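You operate a simulated robot arm through the tools that you are given. There is no shell and no other tool. Be economical: measure what you need, move in short steps, check, and stop when the job is done.

Carry out the task below with a simulated robot arm. There is one attempt and no reset: what you move stays moved.

JOB
Swap the yellow spacer for the ticket's one and emboss the green sheet.
Fine: the yellow spacer goes in the grey bay; one pull of the lever, the bed stays in. Set down upright: what you pick out.

Only the result counts: the job must be done as asked and must still hold three seconds after the hand-in. Knocking over, shifting, dropping, spilling or breaking anything else fails it. Flat cloth is picked up by pressing the open fingertips on it (5 to 10 N) and closing them slowly along it; thin cloth reads only 2 to 8 mm in the jaws.

ROBOT AND FRAMES
A 7-joint arm with a two-finger parallel gripper, fixed in place. Base frame: the origin is at the foot of the arm, x ahead of it, y to its left, z up; the work surface is at about z = 850. Lengths are in mm, angles in degrees, forces in N, time in s.
With the tool pointing down near the work surface it reaches from about 300 to 700 mm from the base axis. Its first joint turns from -66.0 to 66.0 degrees. Payload 1.57 kg.
The TCP is the grasp point between the finger pads, 30 mm short of the fingertips. In the tool frame z runs along the fingers and y along their closing line. The gripper opens to 110 mm. The fingers are 24 mm wide and 12 mm thick; the gripper's body (48 by 112 mm) begins 78 mm behind the TCP.
Orientation is that of the tool frame in the base frame, as [roll, pitch, yaw] about the fixed x, y, z axes, in that order (R = Rz(yaw) Ry(pitch) Rx(roll)). With the fingers straight down and closing along the base's y, the tool's x points along the base's -x, its y along +y and its z along -z.

CONTROLS
- The arm moves only by the tool jog_arm. Its argument "commands" is a list of rows, each a list of 7 numbers: the shift along the tool's x, y, z in mm, then the turn, a rotation vector about the tool's x, y, z in degrees, then the closure, from 0 (fully open) to 1 (shut). In form: [[dx, dy, dz, wx, wy, wz, grip], ...]. A call has 1 to 10 rows; each row shifts and turns the commanded pose from where the row before left it, along the tool's axes as they then stand. Each row takes 0.2 s and may step no farther than 50 mm and 8.6 degrees from the row before; otherwise, or with a gripper value out of range, the whole call is refused. Where a pose cannot be reached the arm comes as near as it can. A force on the tool above 90 N (or 10 N above the force at the start of the call, whichever is more), or a blocked arm, ends the call early, and 0.2 s more pass. The fingers move at their own pace (about 108 mm/s each) and stop on an object; they squeeze with about 37 N. The grip force told is the motor's: it shows also when the fingers shut on nothing. Time passes only in rows, and 0.2 s behind the last, so rows that do not move let the fingers close. It gives the time, the measured TCP pose, the force on the tool (base axes), the opening and the grip force at its end, in the units of the frame above (readings bear some noise), with the torque about the TCP (base axes, N m) and any sound that the robot's microphone picked up.
- Cameras (640 x 400 px; columns grow to the right, rows downward): "scene" is fixed at [159.9, -381.4, 1417.3]; the picture's right is [0.85, -0.53, 0.00], its down [-0.23, -0.36, -0.91] and it looks along [0.48, 0.77, -0.42] (base axes); focal length 263 px, centre (320, 200). "wrist" rides on the gripper at [70, 16, -141] in the tool frame; the picture's right is [-0.23, 0.97, 0.00], its down [-0.85, -0.20, -0.48] and it looks along [-0.47, -0.11, 0.88] (tool axes); focal length 222 px, centre (320, 200). There is no depth. A picture from a camera that has moved, and an enlarged one, comes with that camera's place and axes in the base frame and with its lens.
- snapshot(camera): a new picture of that camera. The clock stands still meanwhile.
- close_up(camera, box): a new picture of the part [left, top, right, bottom] of that camera's present view, enlarged. The clock stands still meanwhile.
- hand_in(): hands the job in; it is judged then, once.

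Work in short steps. Places have to be worked out from the pictures, the camera data and where the tool is seen: move nearer, look again, correct. Check each grasp and each placing, and mend what went wrong. You have 120 turns and 84 pictures in all, those below and enlarged ones among them. Open the gripper and draw the arm clear of the work before you hand the job in, unless the task says otherwise; then end with one line.

The tools are called after "Call:" as name(argument=value, ...) on one line, values as JSON. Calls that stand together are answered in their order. jog_arm: Moves the arm, as the interface text tells. Its arguments: {"type":"object","properties":{"commands":{"type":"array","items":{"type":"array","items":{"type":"number"}}}},"required":["commands"]} The other tools are called the same way: snapshot (camera) takes a picture; close_up (camera, box) takes an enlarged picture of a part of a camera's view; hand_in () hands the job in.

At the start:

```text
clock: 0.0
ee_pos: [333.7, 139.6, 1324.8]
orientation: [180.0, 0.0, -179.9]
contact_force: [0.8, 0.3, 0.0]
ft_torque: [-0.01, 0.02, -0.03]
width: 110.0
grip_force: 0.1
```

scene: 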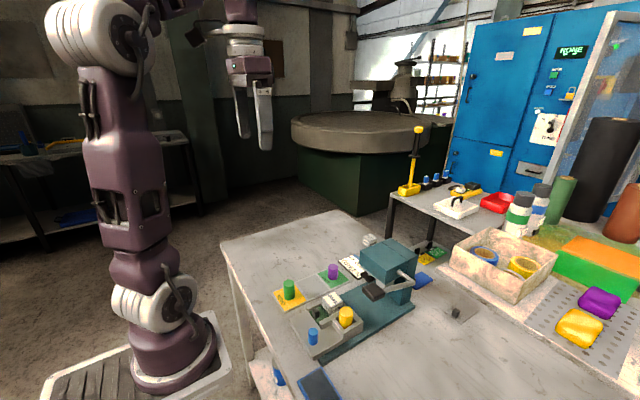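
wrist: 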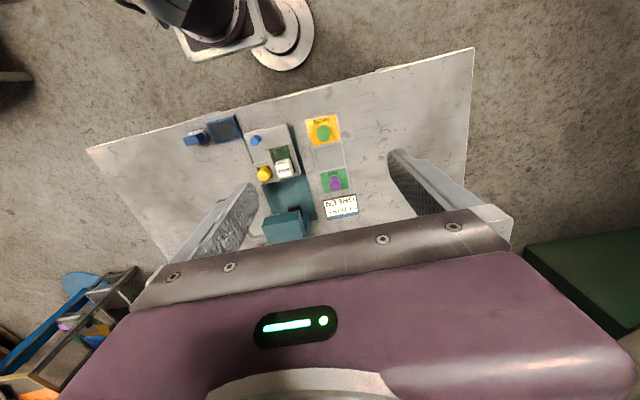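

I start by enlarging the work area in both cameras to identify the parts and the ticket.

Call:
close_up(camera="scene", box=[260, 220, 480, 358])

Call:
close_up(camera="wrist", box=[180, 100, 380, 225])

Call:
close_up(camera="wrist", box=[310, 185, 370, 223])

```text
2.90 times, centred on (370, 289) of scene
camera zoom: at [159.9, -381.4, 1417.3], right [0.85, -0.53, 0.0], down [-0.23, -0.36, -0.91], along [0.48, 0.77, -0.42], focal length 761 px, centre (175, -58)
```

zoom: 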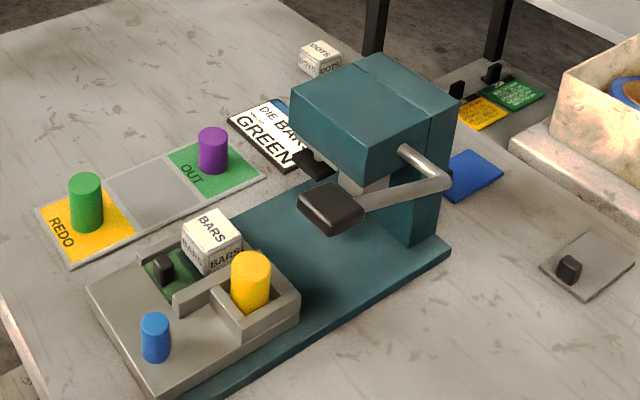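

```text
3.20 times, centred on (280, 162) of wrist
camera zoom: at [263.3, 156.4, 1467.1], right [0.23, 0.97, 0.0], down [0.85, -0.2, 0.48], along [0.47, -0.11, -0.88], focal length 711 px, centre (448, 320)
```

zoom: 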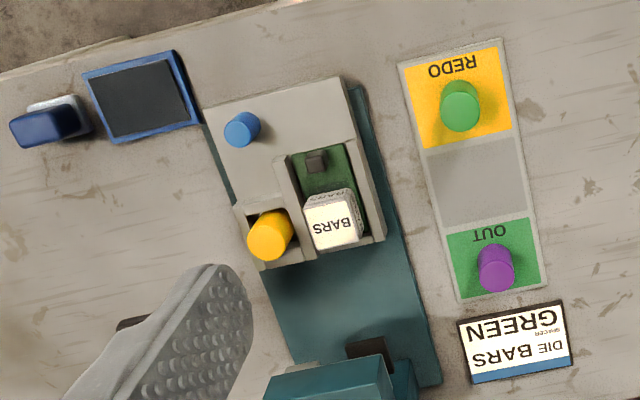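

```text
10.53 times, centred on (340, 204) of wrist
camera zoom: at [263.3, 156.4, 1467.1], right [0.23, 0.97, 0.0], down [0.85, -0.2, 0.48], along [0.47, -0.11, -0.88], focal length 2338 px, centre (110, 158)
```

zoom: 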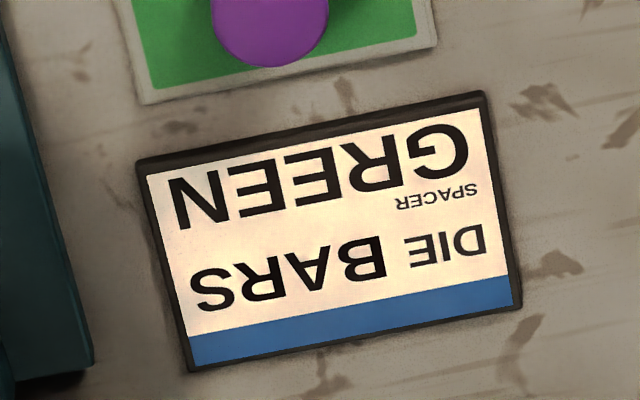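

The ticket asks for die BARS and spacer GREEN (green spacer on the REDO cell). I'll move lower toward the press for a closer look.

Call:
jog_arm(commands=[[0, -35, 30, 0, 0, 0, 0], [0, -35, 30, 0, 0, 0, 0], [0, -35, 30, 0, 0, 0, 0], [0, -25, 30, 0, 0, 0, 0], [0, 0, 30, 0, 0, 0, 0]])

Call:
snapshot(camera="wrist")

Call:
close_up(camera="scene", box=[350, 225, 480, 306])

Call:
close_up(camera="scene", box=[290, 285, 400, 354])

```text
clock: 1.2
ee_pos: [332.8, 8.0, 1174.7]
orientation: [-180.0, 0.1, 180.0]
contact_force: [0.0, 1.6, 0.1]
ft_torque: [0.0, -0.02, 0.03]
width: 110.0
grip_force: 0.0
```

```text
78 pictures are left
camera wrist: at [263.1, 25.4, 1316.6], right [0.23, 0.97, 0.0], down [0.85, -0.2, 0.48], along [0.47, -0.11, -0.88], focal length 222 px, centre (320, 200)
```

wrist: 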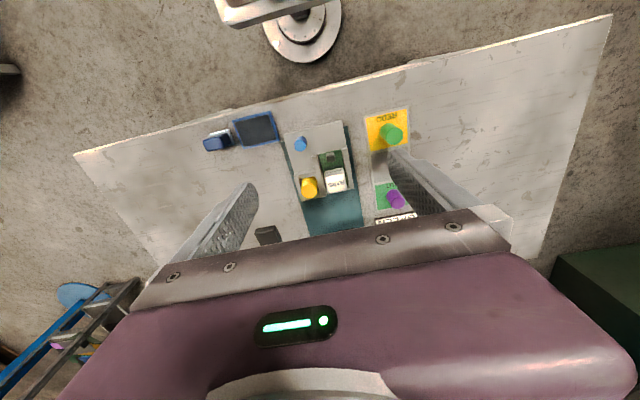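

```text
4.92 times, centred on (415, 266) of scene
camera zoom: at [159.9, -381.4, 1417.3], right [0.85, -0.53, 0.0], down [-0.23, -0.36, -0.91], along [0.48, 0.77, -0.42], focal length 1293 px, centre (-148, -122)
```

zoom: 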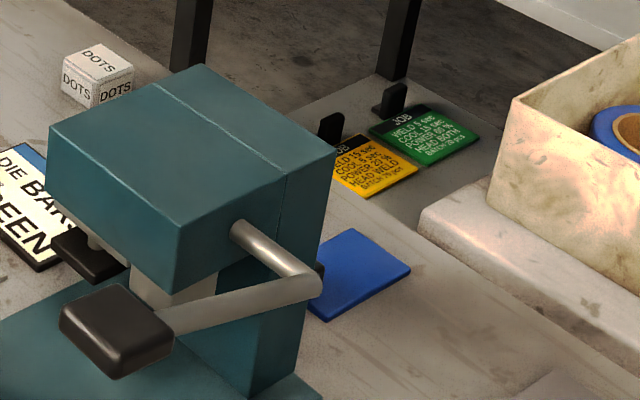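

```text
5.80 times, centred on (345, 320) of scene
camera zoom: at [159.9, -381.4, 1417.3], right [0.85, -0.53, 0.0], down [-0.23, -0.36, -0.91], along [0.48, 0.77, -0.42], focal length 1522 px, centre (175, -493)
```

zoom: 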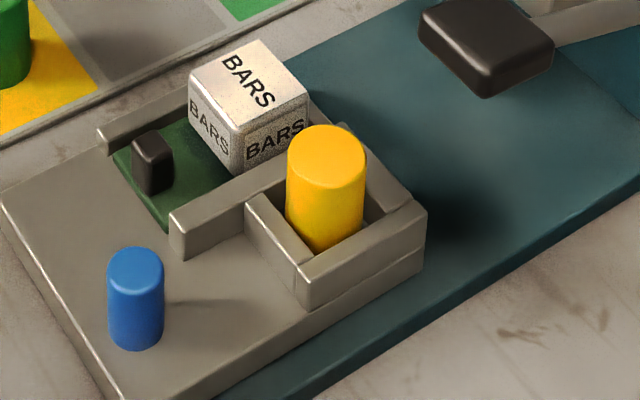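

The bed already holds the BARS die and green sheet. I move closer to locate spacers, bed and lever accurately.

Call:
jog_arm(commands=[[-30, 0, 30, 0, 0, 0, 0], [-30, 0, 30, 0, 0, 0, 0], [0, 0, 40, 0, 0, 0, 0], [0, 0, 0, 0, 0, 0, 0]])

Call:
snapshot(camera="wrist")

Call:
close_up(camera="wrist", box=[230, 70, 430, 195])

```text
clock: 2.2
ee_pos: [391.5, 8.4, 1074.5]
orientation: [-180.0, 0.0, 179.8]
contact_force: [-0.5, 0.4, 0.8]
ft_torque: [0.02, -0.03, 0.02]
width: 110.0
grip_force: 0.0
```

```text
75 pictures are left
camera wrist: at [322.1, 26.2, 1217.2], right [0.23, 0.97, 0.0], down [0.85, -0.2, 0.48], along [0.47, -0.11, -0.88], focal length 222 px, centre (320, 200)
```

wrist: 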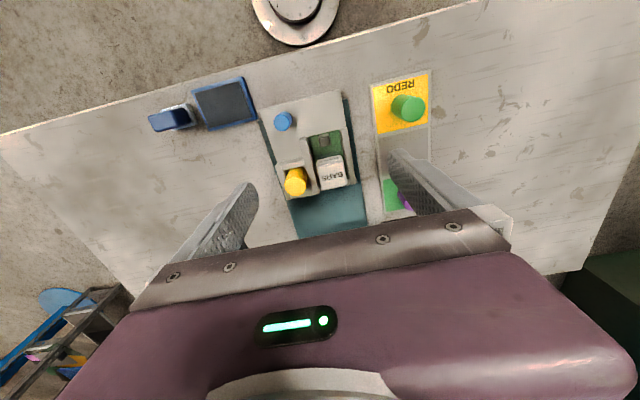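

```text
3.20 times, centred on (330, 132) of wrist
camera zoom: at [322.1, 26.2, 1217.2], right [0.23, 0.97, 0.0], down [0.85, -0.2, 0.48], along [0.47, -0.11, -0.88], focal length 711 px, centre (288, 416)
```

zoom: 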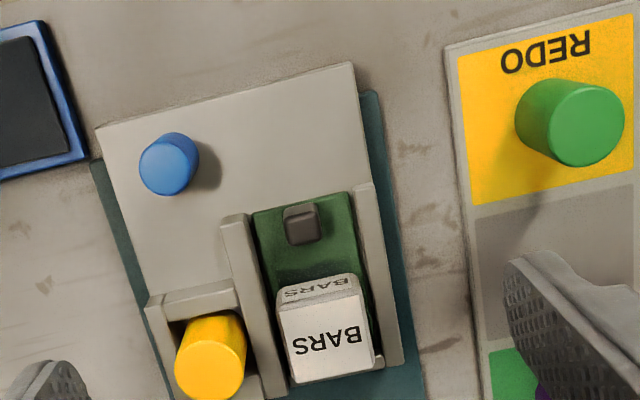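

Triangulation gives green spacer top ≈(384,138,909), yellow ≈(447,-41,922), and the lever handle possibly near (456,-104,1037). I verify the lever before going near it.

Call:
close_up(camera="scene", box=[240, 150, 480, 300])

Call:
jog_arm(commands=[[40, 0, -30, 0, 0, 0, 0], [40, -20, -30, 0, 0, 0, 0], [0, -40, -30, 0, 0, 0, 0], [0, -40, 0, 0, 0, 0, 0], [0, -40, 0, 0, 0, 0, 0], [0, 0, 0, 0, 0, 0, 0]])

Call:
snapshot(camera="wrist")

```text
2.67 times, centred on (360, 225) of scene
camera zoom: at [159.9, -381.4, 1417.3], right [0.85, -0.53, 0.0], down [-0.23, -0.36, -0.91], along [0.48, 0.77, -0.42], focal length 700 px, centre (213, 133)
```

zoom: 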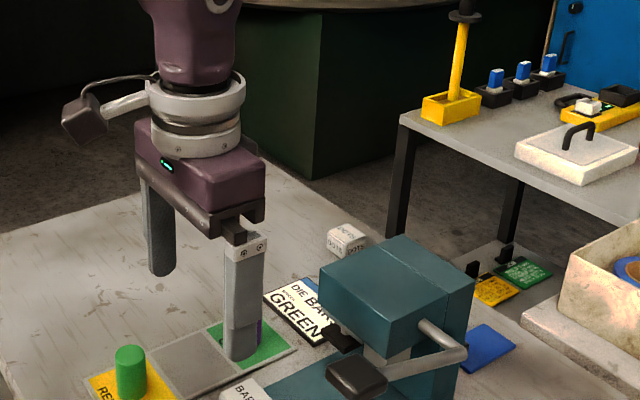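

```text
refused: row 2 steps farther than a row can; nothing moved
```

```text
72 pictures are left
camera wrist: at [322.1, 26.2, 1217.2], right [0.23, 0.97, 0.0], down [0.85, -0.2, 0.48], along [0.47, -0.11, -0.88], focal length 222 px, centre (320, 200)
```

wrist: 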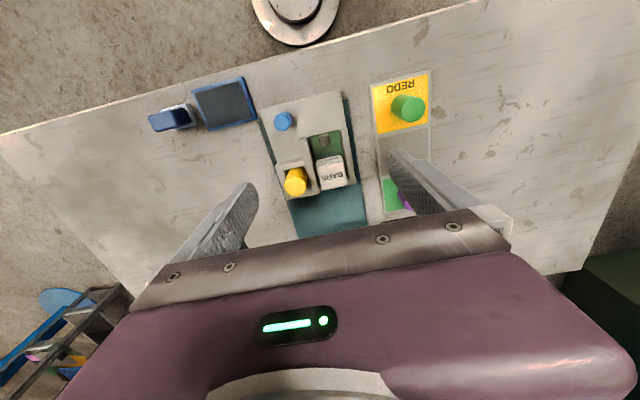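

I retry with smaller rows.

Call:
jog_arm(commands=[[30, 0, -30, 0, 0, 0, 0], [30, -20, -30, 0, 0, 0, 0], [20, -30, -30, 0, 0, 0, 0], [0, -40, 0, 0, 0, 0, 0], [0, -40, 0, 0, 0, 0, 0], [0, 0, 0, 0, 0, 0, 0]])

Call:
snapshot(camera="wrist")

```text
clock: 3.6
ee_pos: [313.9, -120.4, 1162.9]
orientation: [-179.9, 0.0, 180.0]
contact_force: [0.3, 0.7, -0.1]
ft_torque: [0.03, -0.02, 0.02]
width: 110.0
grip_force: 0.1
```

```text
71 pictures are left
camera wrist: at [243.4, -103.4, 1306.9], right [0.23, 0.97, 0.0], down [0.85, -0.2, 0.48], along [0.47, -0.11, -0.88], focal length 222 px, centre (320, 200)
```

wrist: 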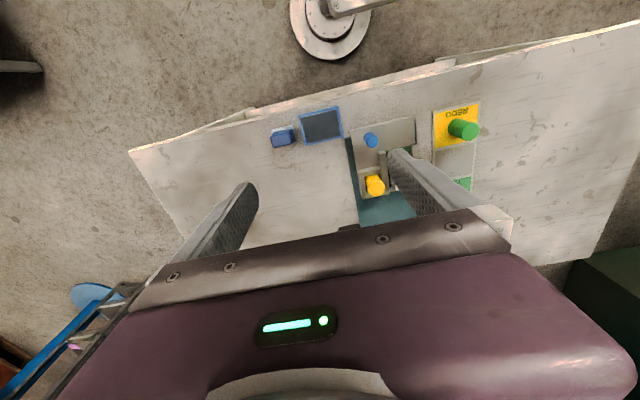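

The handle is confirmed near (450,-105,1035). I turn the gripper 90° so it closes along x (tool x toward +y), clear of the die and lever.

Call:
jog_arm(commands=[[0, 30, 0, 0, 0, 8.5, 0], [0, 0, 0, 0, 0, 8.5, 0], [0, 0, 0, 0, 0, 8.5, 0], [0, 0, 0, 0, 0, 8.5, 0], [0, 0, 0, 0, 0, 8.5, 0], [0, 0, 0, 0, 0, 8.5, 0], [0, 0, 0, 0, 0, 8.5, 0], [0, 0, 0, 0, 0, 8.5, 0], [0, 0, 0, 0, 0, 8.5, 0], [0, 0, 0, 0, 0, 8.5, 0]])

Call:
jog_arm(commands=[[0, 0, 0, 0, 0, 5.0, 0], [0, 40, 0, 0, 0, 0, 0], [20, 40, 0, 0, 0, 0, 0], [25, 30, 0, 0, 0, 0, 0], [0, 0, 0, 0, 0, 0, 0]])

Call:
snapshot(camera="wrist")

```text
clock: 5.8
ee_pos: [312.1, -90.6, 1165.1]
orientation: [-179.9, 0.0, 94.9]
contact_force: [-0.3, 0.5, -0.5]
ft_torque: [-0.03, -0.02, 0.0]
width: 110.1
grip_force: 0.1
```

```text
clock: 7.0
ee_pos: [422.4, -45.6, 1165.6]
orientation: [180.0, -0.1, 90.0]
contact_force: [0.3, 0.8, -0.4]
ft_torque: [-0.03, 0.03, 0.03]
width: 110.3
grip_force: 0.1
```

```text
70 pictures are left
camera wrist: at [439.7, 25.5, 1307.8], right [0.97, -0.23, 0.0], down [-0.2, -0.86, 0.48], along [-0.11, -0.47, -0.88], focal length 222 px, centre (320, 200)
```

wrist: 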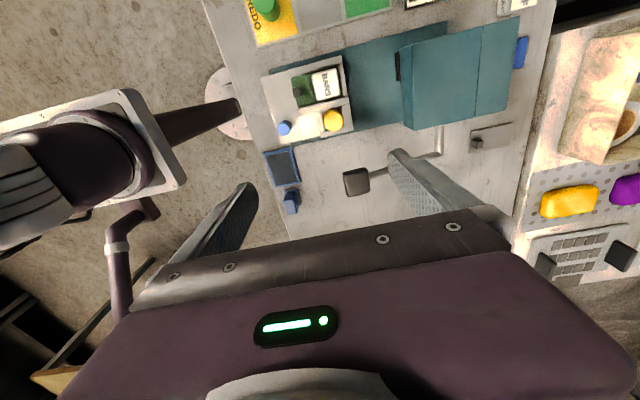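

The view confirms yellow at ≈(447,-40), handle ≈(460,-103,1037), press head front x≈538. I pre-close to ~70 mm, align over the yellow and descend part way.

Call:
jog_arm(commands=[[5.6, 24.5, 0, 0, 0, 0, 0.36], [0, 0, 40, 0, 0, 0, 0.36], [0, 0, 45, 0, 0, 0, 0.36], [0, 0, 45, 0, 0, 0, 0.36], [0, 0, 45, 0, 0, 0, 0.36], [0, 0, 0, 0, 0, 0, 0.36]])

Call:
snapshot(camera="wrist")

Call:
close_up(camera="scene", box=[280, 210, 460, 323])

```text
clock: 8.4
ee_pos: [447.9, -40.0, 988.5]
orientation: [-180.0, 0.0, 90.0]
contact_force: [0.2, 0.0, 0.1]
ft_torque: [0.01, 0.02, -0.01]
width: 70.3
grip_force: 0.1
```

```text
69 pictures are left
camera wrist: at [464.1, 30.4, 1131.0], right [0.97, -0.23, 0.0], down [-0.2, -0.85, 0.48], along [-0.11, -0.47, -0.88], focal length 222 px, centre (320, 200)
```

wrist: 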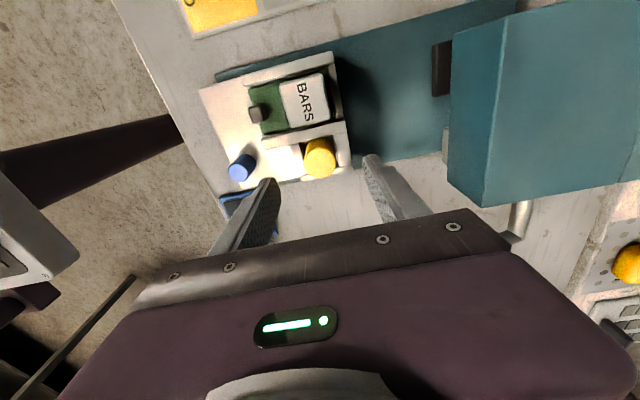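

```text
3.54 times, centred on (370, 266) of scene
camera zoom: at [159.9, -381.4, 1417.3], right [0.85, -0.53, 0.0], down [-0.23, -0.36, -0.91], along [0.48, 0.77, -0.42], focal length 930 px, centre (143, -35)
```

zoom: 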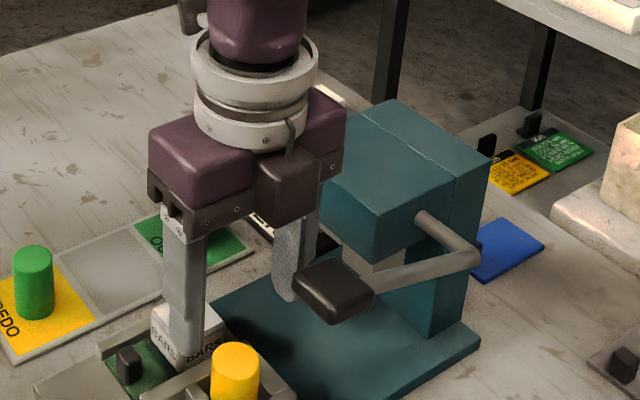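

Checking the top disc position of the yellow spacer in an enlarged view.

Call:
close_up(camera="wrist", box=[180, 60, 480, 248])

```text
2.13 times, centred on (330, 154) of wrist
camera zoom: at [464.1, 30.4, 1131.0], right [0.97, -0.23, 0.0], down [-0.2, -0.85, 0.48], along [-0.11, -0.47, -0.88], focal length 473 px, centre (299, 298)
```

zoom: 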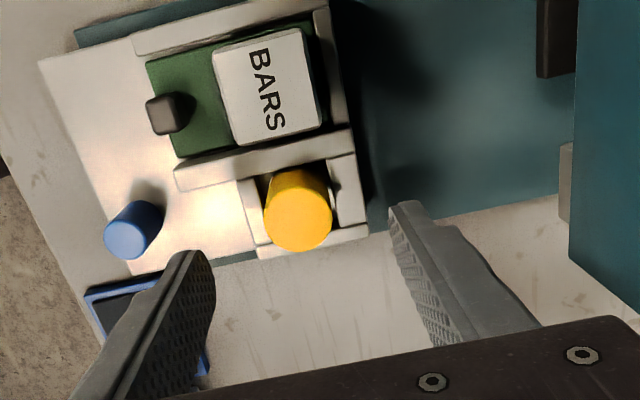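

Yellow is centred at (447.5,-40), directly under the tool. I descend to fingertips ≈897 and close.

Call:
jog_arm(commands=[[0, 0, 30, 0, 0, 0, 0.36], [0, 0, 31, 0, 0, 0, 0.36], [0, 0, 0, 0, 0, 0, 0.36], [0, 0, 0, 0, 0, 0, 0.6], [0, 0, 0, 0, 0, 0, 0.8], [0, 0, 0, 0, 0, 0, 1], [0, 0, 0, 0, 0, 0, 1]])

Call:
snapshot(camera="wrist")

```text
clock: 10.0
ee_pos: [446.2, -40.2, 928.9]
orientation: [-179.9, 0.0, 90.0]
contact_force: [1.0, -0.8, -0.1]
ft_torque: [-0.03, -0.01, 0.03]
width: 30.8
grip_force: 37.1
```

```text
66 pictures are left
camera wrist: at [463.7, 30.3, 1070.1], right [0.97, -0.23, 0.0], down [-0.2, -0.85, 0.48], along [-0.11, -0.47, -0.88], focal length 222 px, centre (320, 200)
```

wrist: 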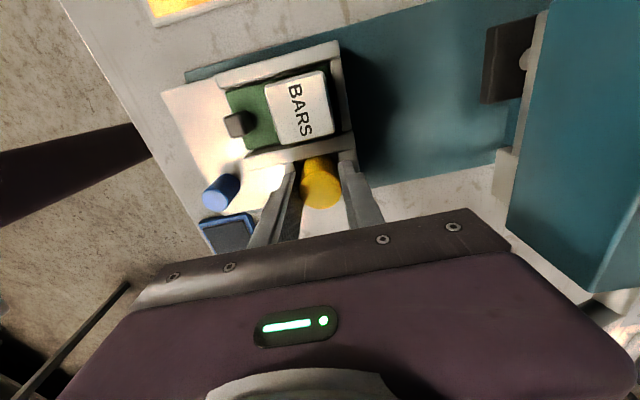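

Firm grip at 30.8 mm. I lift straight up and check.

Call:
jog_arm(commands=[[0, 0, -10, 0, 0, 0, 1], [0, 0, -20, 0, 0, 0, 1], [0, 0, -40, 0, 0, 0, 1], [0, 0, -40, 0, 0, 0, 1], [40, 0, -30, 0, 0, 0, 1], [45, 0, 0, 0, 0, 0, 1], [20, 0, 0, 0, 0, 0, 1], [0, 0, 0, 0, 0, 0, 1]])

Call:
snapshot(camera="wrist")

Call:
close_up(camera="scene", box=[250, 190, 450, 315])

```text
clock: 11.8
ee_pos: [446.4, 67.1, 1068.8]
orientation: [-180.0, 0.0, 90.0]
contact_force: [-0.3, 0.3, -3.3]
ft_torque: [-0.01, 0.02, 0.03]
width: 30.9
grip_force: 37.4
```

```text
65 pictures are left
camera wrist: at [463.7, 136.1, 1210.9], right [0.97, -0.23, 0.0], down [-0.2, -0.85, 0.48], along [-0.11, -0.47, -0.88], focal length 222 px, centre (320, 200)
```

wrist: 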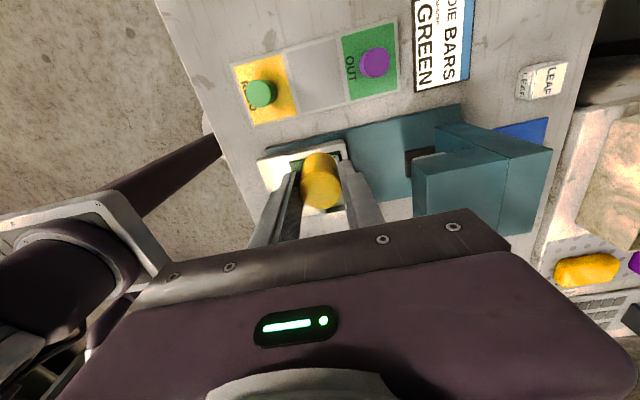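

```text
3.20 times, centred on (350, 252) of scene
camera zoom: at [160.0, -381.4, 1417.3], right [0.85, -0.53, 0.0], down [-0.23, -0.36, -0.91], along [0.48, 0.77, -0.42], focal length 840 px, centre (224, 32)
```

zoom: 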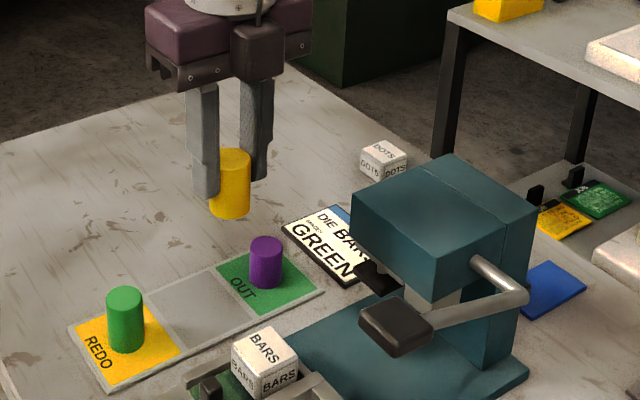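

Spacer held. The grey bay centre is ≈(461,138). I move over it and come down to a safe height.

Call:
jog_arm(commands=[[40, 14.6, 0, 0, 0, 0, 1], [31, 0, 0, 0, 0, 0, 1], [0, 0, 45, 0, 0, 0, 1], [0, 0, 45, 0, 0, 0, 1], [0, 0, 48, 0, 0, 0, 1], [0, 0, 0, 0, 0, 0, 1]])

Call:
snapshot(camera="wrist")

Call:
close_up(camera="scene", box=[260, 220, 380, 295])

```text
clock: 13.2
ee_pos: [463.0, 136.5, 930.3]
orientation: [-179.9, 0.0, 90.0]
contact_force: [0.4, 0.0, -2.9]
ft_torque: [-0.01, -0.01, 0.01]
width: 31.1
grip_force: 37.4
```

```text
63 pictures are left
camera wrist: at [479.2, 206.1, 1072.6], right [0.97, -0.23, 0.0], down [-0.2, -0.86, 0.48], along [-0.11, -0.47, -0.88], focal length 222 px, centre (320, 200)
```

wrist: 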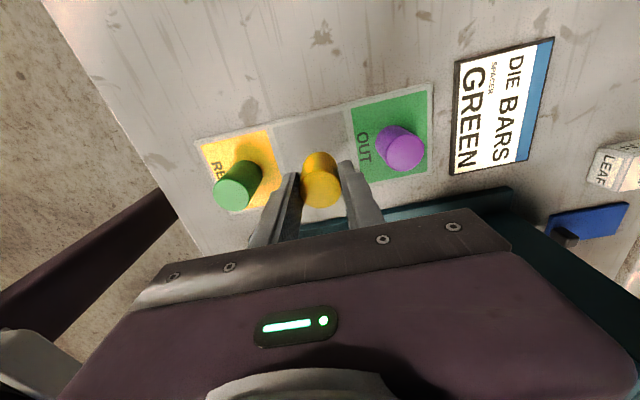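

```text
5.33 times, centred on (320, 258) of scene
camera zoom: at [160.0, -381.4, 1417.3], right [0.85, -0.53, 0.0], down [-0.23, -0.36, -0.91], along [0.48, 0.77, -0.42], focal length 1401 px, centre (320, -107)
```

zoom: 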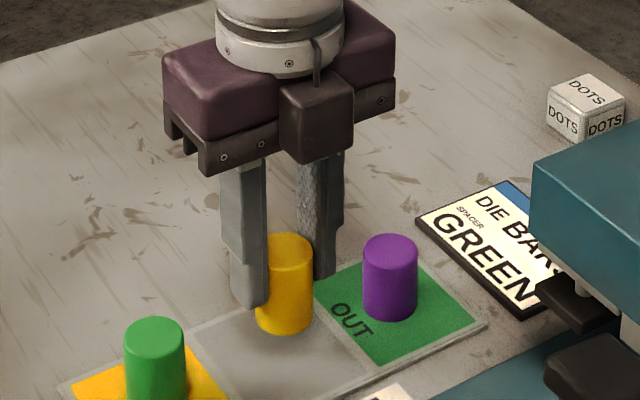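

Aligned (bay spans x≈426–498, centre 462; y centre ≈138). I descend gently to find contact.

Call:
jog_arm(commands=[[1.5, 0, 4, 0, 0, 0, 1], [0, 0, 4, 0, 0, 0, 1], [0, 0, 4, 0, 0, 0, 1], [0, 0, 0, 0, 0, 0, 1]])

Call:
close_up(camera="scene", box=[280, 240, 360, 290])

```text
clock: 14.2
ee_pos: [462.4, 138.0, 919.8]
orientation: [-179.9, 0.0, 90.0]
contact_force: [-0.2, -0.3, -2.9]
ft_torque: [-0.01, -0.01, 0.01]
width: 31.0
grip_force: 37.0
```

```text
8.00 times, centred on (320, 265) of scene
camera zoom: at [160.0, -381.4, 1417.3], right [0.85, -0.53, 0.0], down [-0.23, -0.36, -0.91], along [0.48, 0.77, -0.42], focal length 2101 px, centre (320, -320)
```

zoom: 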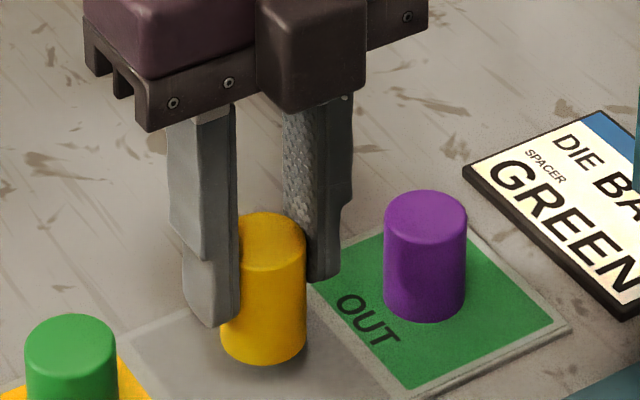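

The base appears still 12–17 mm up. I go on down in small steps.

Call:
jog_arm(commands=[[0, 0, 4, 0, 0, 0, 1], [0, 0, 4, 0, 0, 0, 1], [0, 0, 2, 0, 0, 0, 1], [0, 0, 0, 0, 0, 0, 1]])

Call:
close_up(camera="scene", box=[280, 240, 360, 290])

```text
clock: 15.2
ee_pos: [461.4, 138.6, 908.9]
orientation: [-180.0, 0.0, 90.0]
contact_force: [-1.7, 0.4, -3.1]
ft_torque: [0.0, -0.01, 0.01]
width: 31.0
grip_force: 37.2
```

```text
8.00 times, centred on (320, 265) of scene
camera zoom: at [160.0, -381.4, 1417.3], right [0.85, -0.53, 0.0], down [-0.23, -0.36, -0.91], along [0.48, 0.77, -0.42], focal length 2101 px, centre (320, -320)
```

zoom: 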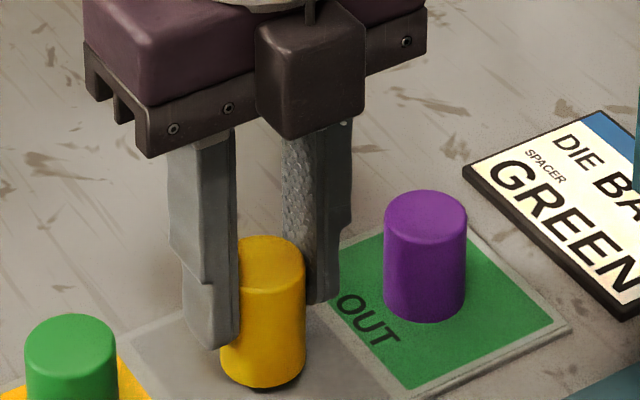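

Close to the surface now; 1.5 mm steps until the force shows contact.

Call:
jog_arm(commands=[[0, 0, 1.5, 0, 0, 0, 1], [0, 0, 0, 0, 0, 0, 1]])

Call:
jog_arm(commands=[[0, 0, 1.5, 0, 0, 0, 1], [0, 0, 0, 0, 0, 0, 1]])

Call:
jog_arm(commands=[[0, 0, 1, 0, 0, 0, 1], [0, 0, 0, 0, 0, 0, 1]])

```text
clock: 15.8
ee_pos: [462.0, 137.3, 907.3]
orientation: [180.0, -0.1, 90.0]
contact_force: [-0.2, 0.7, -2.2]
ft_torque: [0.03, 0.01, 0.02]
width: 30.9
grip_force: 37.1
```

```text
clock: 16.4
ee_pos: [462.8, 138.3, 906.1]
orientation: [-179.9, 0.0, 90.0]
contact_force: [-0.5, 0.1, -2.7]
ft_torque: [-0.03, 0.0, 0.0]
width: 30.9
grip_force: 37.2
```

```text
clock: 17.0
ee_pos: [461.9, 137.8, 905.5]
orientation: [180.0, 0.0, 90.0]
contact_force: [-0.2, -0.1, -2.5]
ft_torque: [0.06, -0.01, -0.01]
width: 31.2
grip_force: 37.0
```

Call:
jog_arm(commands=[[0, 0, 1, 0, 0, 0, 1], [0, 0, 0, 0, 0, 0, 1]])

Call:
close_up(camera="scene", box=[280, 240, 360, 290])

```text
clock: 17.6
ee_pos: [461.4, 139.2, 903.8]
orientation: [-180.0, 0.0, 89.9]
contact_force: [-1.8, -0.8, 4.6]
ft_torque: [-0.1, 0.04, 0.02]
width: 31.0
grip_force: 36.7
```

```text
8.00 times, centred on (320, 265) of scene
camera zoom: at [159.8, -381.4, 1417.3], right [0.85, -0.53, 0.0], down [-0.23, -0.36, -0.91], along [0.48, 0.77, -0.42], focal length 2101 px, centre (320, -320)
```

zoom: 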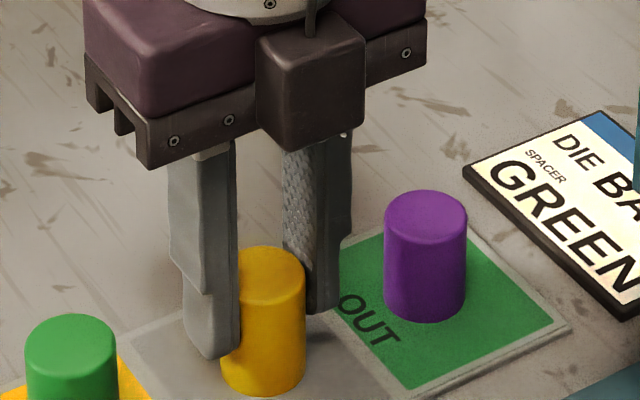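

Contact (+7 N), so the spacer is seated. I open a little and lift.

Call:
jog_arm(commands=[[0, 0, 0, 0, 0, 0, 0.85], [0, 0, 0, 0, 0, 0, 0.6], [0, 0, 0, 0, 0, 0, 0.5], [0, 0, 0, 0, 0, 0, 0.5], [0, 0, -20, 0, 0, 0, 0.5], [0, 0, -40, 0, 0, 0, 0.5], [0, 0, -40, 0, 0, 0, 0.5], [0, 0, 0, 0, 0, 0, 0.36]])

Call:
snapshot(camera="wrist")

Call:
close_up(camera="scene", box=[260, 240, 360, 302])

```text
clock: 19.4
ee_pos: [462.2, 137.9, 1005.9]
orientation: [-180.0, 0.0, 90.0]
contact_force: [0.1, -0.4, 0.8]
ft_torque: [-0.03, -0.01, 0.0]
width: 70.1
grip_force: 0.1
```

```text
58 pictures are left
camera wrist: at [478.5, 207.7, 1147.3], right [0.97, -0.23, 0.0], down [-0.2, -0.85, 0.48], along [-0.11, -0.47, -0.88], focal length 222 px, centre (320, 200)
```

wrist: 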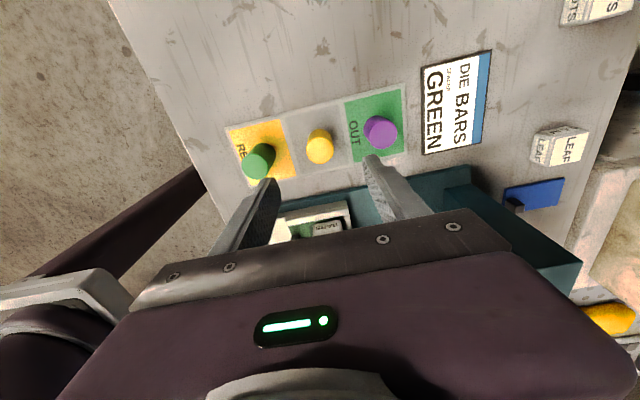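

```text
6.40 times, centred on (310, 271) of scene
camera zoom: at [159.9, -381.4, 1417.3], right [0.85, -0.53, 0.0], down [-0.23, -0.36, -0.91], along [0.48, 0.77, -0.42], focal length 1681 px, centre (384, -254)
```

zoom: 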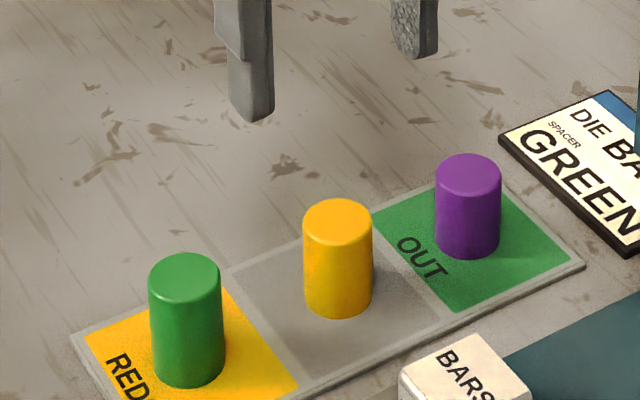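

Yellow stands upright in the bay. I move over the green spacer (385,138) and verify.

Call:
jog_arm(commands=[[0, -40, 0, 0, 0, 0, 0.36], [0, -37, 0, 0, 0, 0, 0.36], [0, 0, 20, 0, 0, 0, 0.36], [0, 0, 0, 0, 0, 0, 0.36]])

Call:
close_up(camera="wrist", box=[180, 60, 480, 248])

```text
clock: 20.4
ee_pos: [385.2, 139.8, 983.7]
orientation: [-179.9, 0.0, 89.9]
contact_force: [1.1, 0.7, -0.2]
ft_torque: [-0.01, 0.04, 0.01]
width: 70.5
grip_force: 0.0
```

```text
2.13 times, centred on (330, 154) of wrist
camera zoom: at [401.5, 208.5, 1126.1], right [0.97, -0.23, 0.0], down [-0.2, -0.86, 0.48], along [-0.11, -0.47, -0.88], focal length 473 px, centre (299, 298)
```

zoom: 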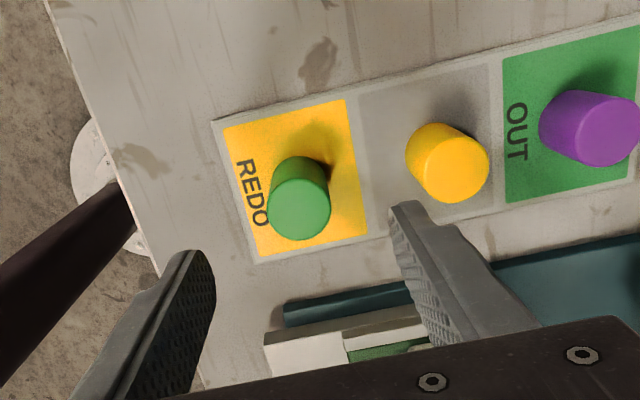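

Aligned on green (385,140). Descend to TCP ≈907 and close.

Call:
jog_arm(commands=[[0, 0, 40, 0, 0, 0, 0.36], [0, 0, 36, 0, 0, 0, 0.36], [0, 0, 0, 0, 0, 0, 0.36], [0, 0, 0, 0, 0, 0, 0.6], [0, 0, 0, 0, 0, 0, 0.8], [0, 0, 0, 0, 0, 0, 1], [0, 0, 0, 0, 0, 0, 1]])

Call:
close_up(camera="scene", box=[250, 240, 350, 302])

```text
clock: 22.0
ee_pos: [387.5, 137.8, 909.3]
orientation: [-180.0, 0.0, 90.0]
contact_force: [-0.4, 1.1, -0.1]
ft_torque: [-0.02, -0.03, 0.0]
width: 31.3
grip_force: 37.0
```

```text
6.40 times, centred on (300, 271) of scene
camera zoom: at [160.0, -381.4, 1417.3], right [0.85, -0.53, 0.0], down [-0.23, -0.36, -0.91], along [0.48, 0.77, -0.42], focal length 1681 px, centre (448, -254)
```

zoom: 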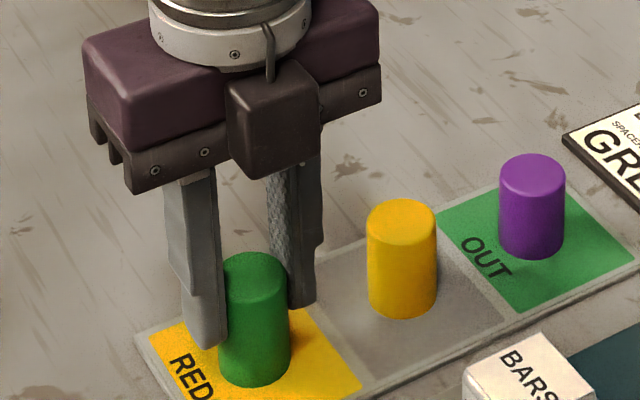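

Gripped. I lift and carry it over the pocket (reverse of the earlier displacement), staying high.

Call:
jog_arm(commands=[[0, 0, -15, 0, 0, 0, 1], [0, 0, -45, 0, 0, 0, 1], [0, 0, -45, 0, 0, 0, 1], [0, 32.4, 0, 0, 0, 0, 1], [-30, 30, 0, 0, 0, 0, 1], [-45, 0, 0, 0, 0, 0, 1], [-45, 0, 0, 0, 0, 0, 1], [-45, 0, 0, 0, 0, 0, 1], [-12.5, 0, 0, 0, 0, 0, 1], [0, 0, 0, 0, 0, 0, 1]])

Call:
close_up(camera="wrist", box=[180, 60, 480, 248])

Call:
close_up(camera="scene", box=[280, 240, 400, 315])

```text
clock: 24.2
ee_pos: [447.0, -40.4, 1012.6]
orientation: [180.0, 0.0, 90.0]
contact_force: [-0.2, -0.9, -3.1]
ft_torque: [-0.01, 0.0, 0.05]
width: 30.7
grip_force: 37.1
```

```text
2.13 times, centred on (330, 154) of wrist
camera zoom: at [463.6, 29.0, 1155.3], right [0.97, -0.23, 0.0], down [-0.2, -0.86, 0.48], along [-0.11, -0.47, -0.88], focal length 473 px, centre (299, 298)
```

zoom: 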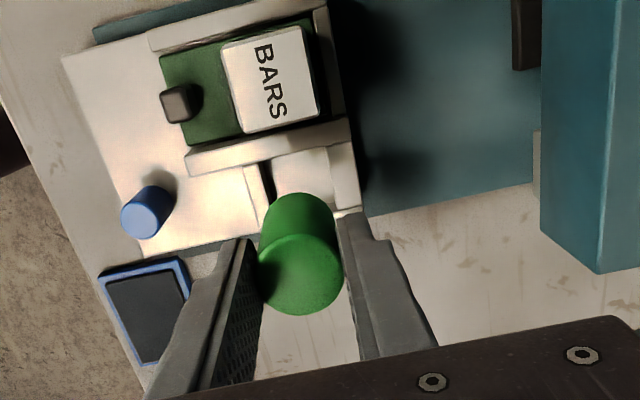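

```text
5.33 times, centred on (340, 278) of scene
camera zoom: at [160.0, -381.4, 1417.3], right [0.85, -0.53, 0.0], down [-0.23, -0.36, -0.91], along [0.48, 0.77, -0.42], focal length 1401 px, centre (213, -213)
```

zoom: 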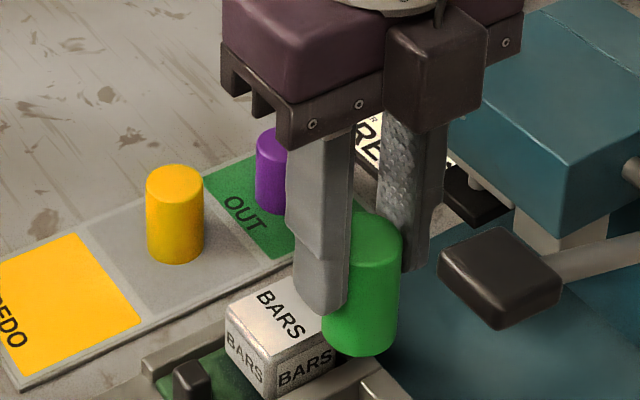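

The in-hand offset equals that of the yellow when grasped, so alignment is good. I lower to just above the pocket walls, then in small steps.

Call:
jog_arm(commands=[[0, 0, 30, 0, 0, 0, 1], [0, 0, 24, 0, 0, 0, 1], [0, 0, 0, 0, 0, 0, 1]])

Call:
close_up(camera="scene", box=[300, 270, 380, 320])

Call:
close_up(camera="wrist", box=[240, 100, 400, 200])

```text
clock: 25.0
ee_pos: [446.9, -41.2, 959.5]
orientation: [-180.0, 0.0, 90.0]
contact_force: [-0.1, 0.8, -2.0]
ft_torque: [0.03, 0.03, 0.02]
width: 30.8
grip_force: 36.9
```

```text
8.00 times, centred on (340, 295) of scene
camera zoom: at [160.0, -381.4, 1417.3], right [0.85, -0.53, 0.0], down [-0.23, -0.36, -0.91], along [0.48, 0.77, -0.42], focal length 2101 px, centre (160, -560)
```

zoom: 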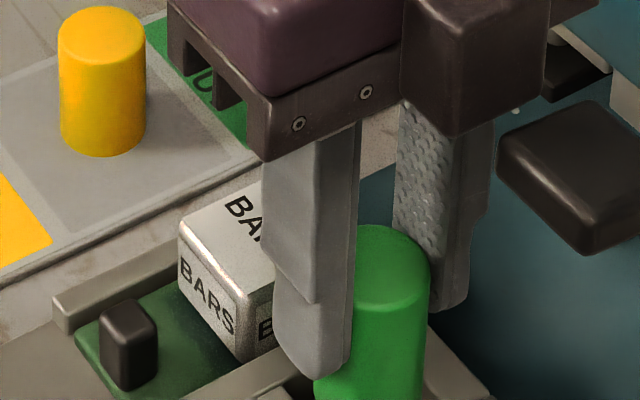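

```text
4.00 times, centred on (320, 150) of wrist
camera zoom: at [462.8, 29.1, 1101.0], right [0.97, -0.23, 0.0], down [-0.2, -0.86, 0.48], along [-0.11, -0.47, -0.88], focal length 888 px, centre (320, 400)
```

zoom: 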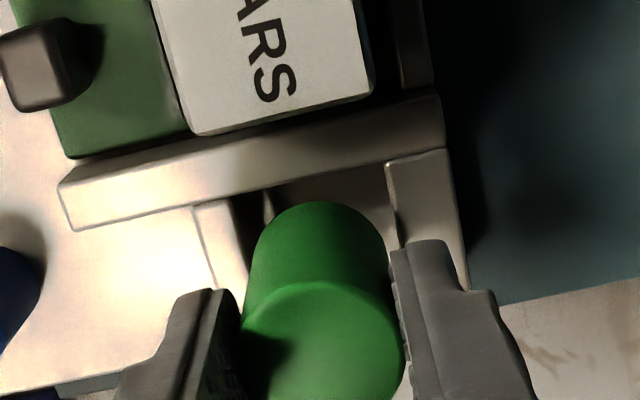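

Proceeding down in 3 mm steps with force checks.

Call:
jog_arm(commands=[[0, 0, 3, 0, 0, 0, 1], [0, 0, 3, 0, 0, 0, 1], [0, 0, 3, 0, 0, 0, 1], [0, 0, 0, 0, 0, 0, 1]])

Call:
jog_arm(commands=[[0, 0, 3, 0, 0, 0, 1], [0, 0, 3, 0, 0, 0, 1], [0, 0, 3, 0, 0, 0, 1], [0, 0, 0, 0, 0, 0, 1]])

Call:
close_up(camera="scene", box=[300, 270, 400, 332])

```text
clock: 26.0
ee_pos: [447.1, -39.7, 949.8]
orientation: [180.0, -0.1, 90.0]
contact_force: [1.2, 0.1, -3.6]
ft_torque: [-0.01, -0.03, 0.01]
width: 31.0
grip_force: 36.8
```

```text
clock: 27.0
ee_pos: [447.5, -38.7, 940.5]
orientation: [180.0, 0.0, 90.0]
contact_force: [0.7, -0.3, -2.1]
ft_torque: [0.01, 0.01, 0.0]
width: 31.1
grip_force: 37.2
```

```text
6.40 times, centred on (350, 301) of scene
camera zoom: at [160.0, -381.4, 1417.3], right [0.85, -0.53, 0.0], down [-0.23, -0.36, -0.91], along [0.48, 0.77, -0.42], focal length 1681 px, centre (128, -446)
```

zoom: 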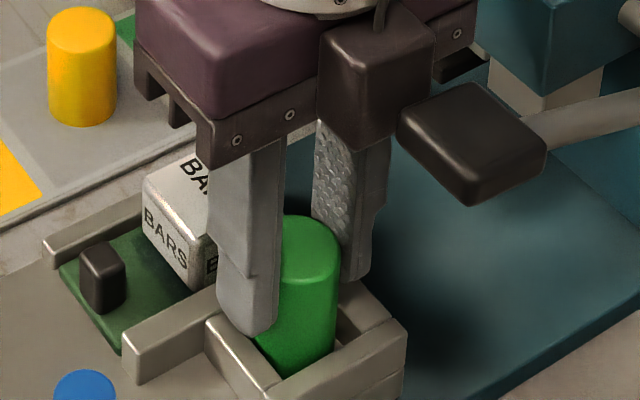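

Entering the pocket cleanly. Finer steps until contact.

Call:
jog_arm(commands=[[0, 0, 2, 0, 0, 0, 1], [0, 0, 2, 0, 0, 0, 1], [0, 0, 0, 0, 0, 0, 1]])

Call:
jog_arm(commands=[[0, 0, 1.5, 0, 0, 0, 1], [0, 0, 0, 0, 0, 0, 1]])

Call:
jog_arm(commands=[[0, 0, 1, 0, 0, 0, 1], [0, 0, 0, 0, 0, 0, 1]])

```text
clock: 27.8
ee_pos: [446.6, -40.0, 937.3]
orientation: [180.0, -0.1, 90.0]
contact_force: [0.2, 1.0, -2.9]
ft_torque: [0.02, 0.0, 0.0]
width: 31.0
grip_force: 37.0
```

```text
clock: 28.4
ee_pos: [446.6, -39.0, 936.5]
orientation: [-179.9, 0.0, 90.0]
contact_force: [-1.2, 0.0, 6.5]
ft_torque: [-0.02, 0.04, 0.02]
width: 30.9
grip_force: 36.9
```

```text
clock: 29.0
ee_pos: [446.9, -39.7, 935.4]
orientation: [179.9, 0.0, 90.1]
contact_force: [-0.4, 2.9, 19.5]
ft_torque: [0.1, -0.08, 0.03]
width: 30.9
grip_force: 37.1
```

Contact at ≈935, matching the expected floor. I ease off, release, lift and inspect.

Call:
jog_arm(commands=[[0, 0, -1, 0, 0, 0, 1], [0, 0, 0, 0, 0, 0, 0.8], [0, 0, 0, 0, 0, 0, 0.6], [0, 0, 0, 0, 0, 0, 0.45], [0, 0, 0, 0, 0, 0, 0.45], [0, 0, -20, 0, 0, 0, 0.45], [0, 0, -40, 0, 0, 0, 0.45], [0, 0, 0, 0, 0, 0, 0.45]])

Call:
close_up(camera="wrist", box=[180, 60, 480, 248])

Call:
close_up(camera="scene", box=[280, 270, 400, 345])

```text
clock: 30.8
ee_pos: [447.0, -39.2, 995.9]
orientation: [-180.0, 0.0, 90.0]
contact_force: [-0.7, 0.0, 0.3]
ft_torque: [-0.03, -0.01, 0.02]
width: 60.6
grip_force: 0.1
```

```text
2.13 times, centred on (330, 154) of wrist
camera zoom: at [463.6, 30.3, 1138.1], right [0.97, -0.23, 0.0], down [-0.2, -0.85, 0.48], along [-0.11, -0.47, -0.88], focal length 473 px, centre (299, 298)
```

zoom: 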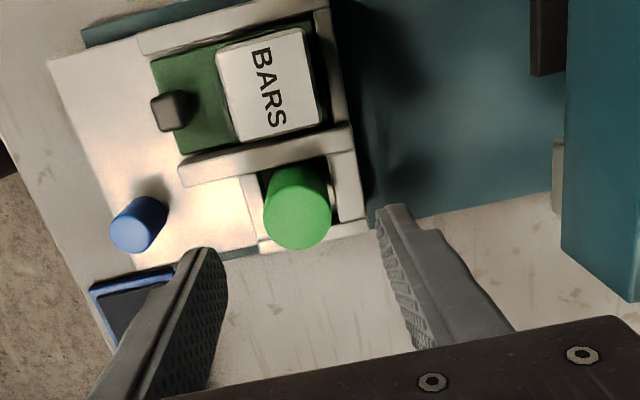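

```text
5.33 times, centred on (340, 308) of scene
camera zoom: at [159.9, -381.4, 1417.3], right [0.85, -0.53, 0.0], down [-0.23, -0.36, -0.91], along [0.48, 0.77, -0.42], focal length 1401 px, centre (213, -373)
```

zoom: 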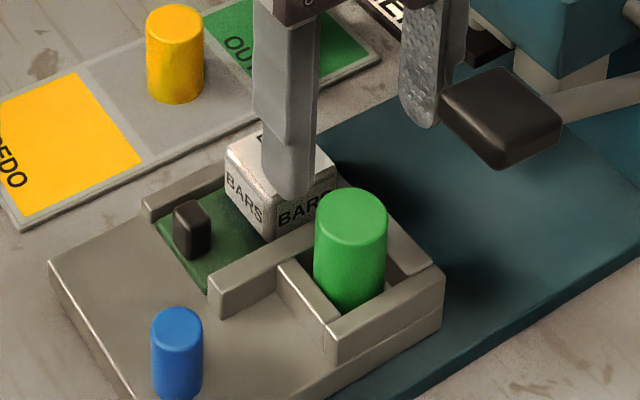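

Green is seated. Now I go behind the blue bed knob (≈(361,-34), top ≈917), closing the gripper, to push the bed in.

Call:
jog_arm(commands=[[0, -40, 0, 0, 0, 0, 0.45], [5, -40, 0, 0, 0, 0, 0.8], [0, -39, 0, 0, 0, 0, 1], [0, 0, 0, 0, 0, 0, 1], [0, 0, 0, 0, 0, 0, 1]])

Call:
close_up(camera="wrist", box=[240, 60, 480, 210])

Call:
close_up(camera="scene", box=[240, 250, 400, 350])

```text
clock: 32.0
ee_pos: [326.8, -35.3, 994.3]
orientation: [180.0, 0.0, 90.0]
contact_force: [0.9, -0.4, 0.5]
ft_torque: [-0.03, 0.0, 0.0]
width: 0.0
grip_force: 21.6
```

```text
2.67 times, centred on (360, 135) of wrist
camera zoom: at [344.6, 35.3, 1137.6], right [0.97, -0.23, 0.0], down [-0.2, -0.86, 0.48], along [-0.11, -0.47, -0.88], focal length 592 px, centre (213, 373)
```

zoom: 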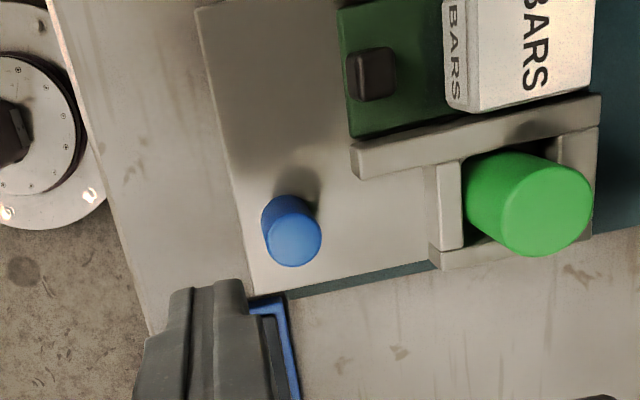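

```text
4.00 times, centred on (320, 300) of scene
camera zoom: at [159.9, -381.4, 1417.3], right [0.85, -0.53, 0.0], down [-0.23, -0.36, -0.91], along [0.48, 0.77, -0.42], focal length 1051 px, centre (320, -200)
```

zoom: 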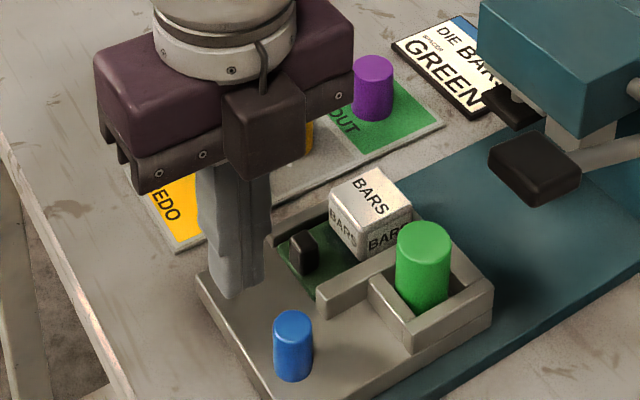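

Knob confirmed at (360,-34). I lower the closed fingers behind it to tip height ≈892.

Call:
jog_arm(commands=[[1, 0, 35, 0, 0, 0, 1], [0, 0, 35, 0, 0, 0, 1], [0, 0, 0, 0, 0, 0, 1]])

Call:
close_up(camera="scene", box=[240, 270, 400, 370])

```text
clock: 32.8
ee_pos: [328.0, -33.4, 926.4]
orientation: [-179.9, 0.1, 90.0]
contact_force: [0.0, 0.2, -0.3]
ft_torque: [0.02, -0.01, -0.03]
width: 0.0
grip_force: 20.9
```

```text
4.00 times, centred on (320, 320) of scene
camera zoom: at [159.9, -381.4, 1417.3], right [0.85, -0.53, 0.0], down [-0.23, -0.36, -0.91], along [0.48, 0.77, -0.42], focal length 1051 px, centre (320, -280)
```

zoom: 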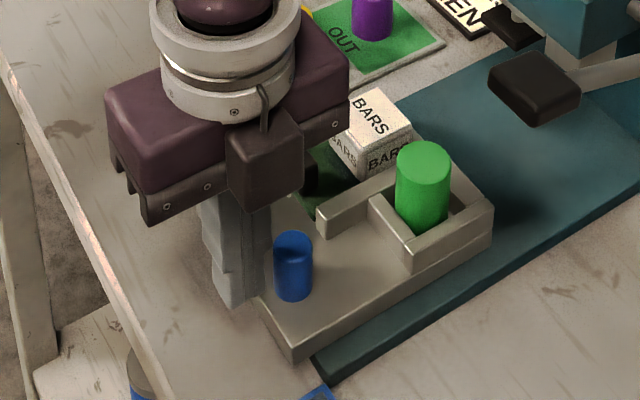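

I lower 6 mm more and start pushing slowly.

Call:
jog_arm(commands=[[0, 0, 6, 0, 0, 0, 1], [0, 4, 0, 0, 0, 0, 1], [0, 4, 0, 0, 0, 0, 1], [0, 3, 0, 0, 0, 0, 1], [0, 3, 0, 0, 0, 0, 1], [0, 3, 0, 0, 0, 0, 1], [0, 3, 0, 0, 0, 0, 1]])

Call:
close_up(camera="scene", box=[240, 250, 400, 350])

```text
clock: 34.4
ee_pos: [347.9, -32.2, 919.6]
orientation: [-179.9, 0.0, 90.0]
contact_force: [-0.6, -0.5, 0.5]
ft_torque: [-0.04, -0.01, -0.02]
width: 0.2
grip_force: 21.5
```

```text
4.00 times, centred on (320, 300) of scene
camera zoom: at [159.9, -381.4, 1417.3], right [0.85, -0.53, 0.0], down [-0.23, -0.36, -0.91], along [0.48, 0.77, -0.42], focal length 1051 px, centre (320, -200)
```

zoom: 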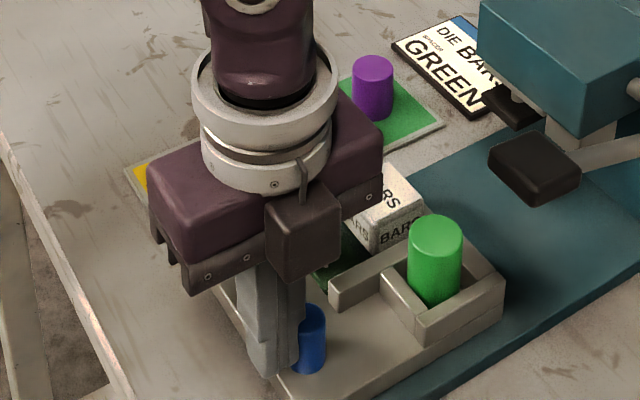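

The bed slides with negligible force. Continue steadily.

Call:
jog_arm(commands=[[0, 4, 0, 0, 0, 0, 1], [0, 5, 0, 0, 0, 0, 1], [0, 5, 0, 0, 0, 0, 1], [0, 5, 0, 0, 0, 0, 1], [0, 5, 0, 0, 0, 0, 1], [0, 5, 0, 0, 0, 0, 1], [0, 5, 0, 0, 0, 0, 1], [0, 5, 0, 0, 0, 0, 1], [0, 4, 0, 0, 0, 0, 1], [0, 3, 0, 0, 0, 0, 1]])

Call:
close_up(camera="scene", box=[280, 230, 440, 330])

```text
clock: 36.6
ee_pos: [393.7, -32.6, 920.2]
orientation: [-180.0, 0.0, 89.9]
contact_force: [0.0, 0.2, -0.5]
ft_torque: [-0.01, -0.01, 0.0]
width: 0.0
grip_force: 20.9
```

```text
4.00 times, centred on (360, 280) of scene
camera zoom: at [159.9, -381.4, 1417.3], right [0.85, -0.53, 0.0], down [-0.23, -0.36, -0.91], along [0.48, 0.77, -0.42], focal length 1051 px, centre (160, -120)
```

zoom: 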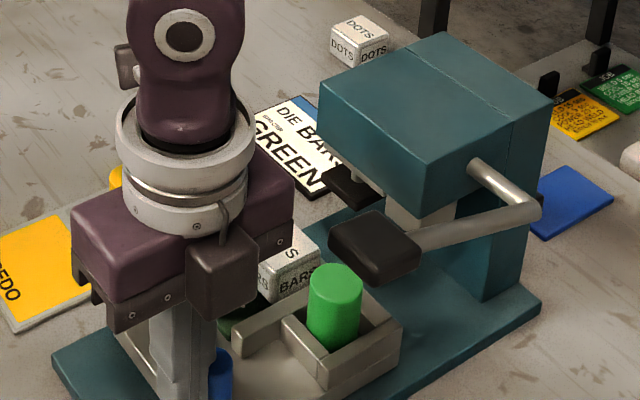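

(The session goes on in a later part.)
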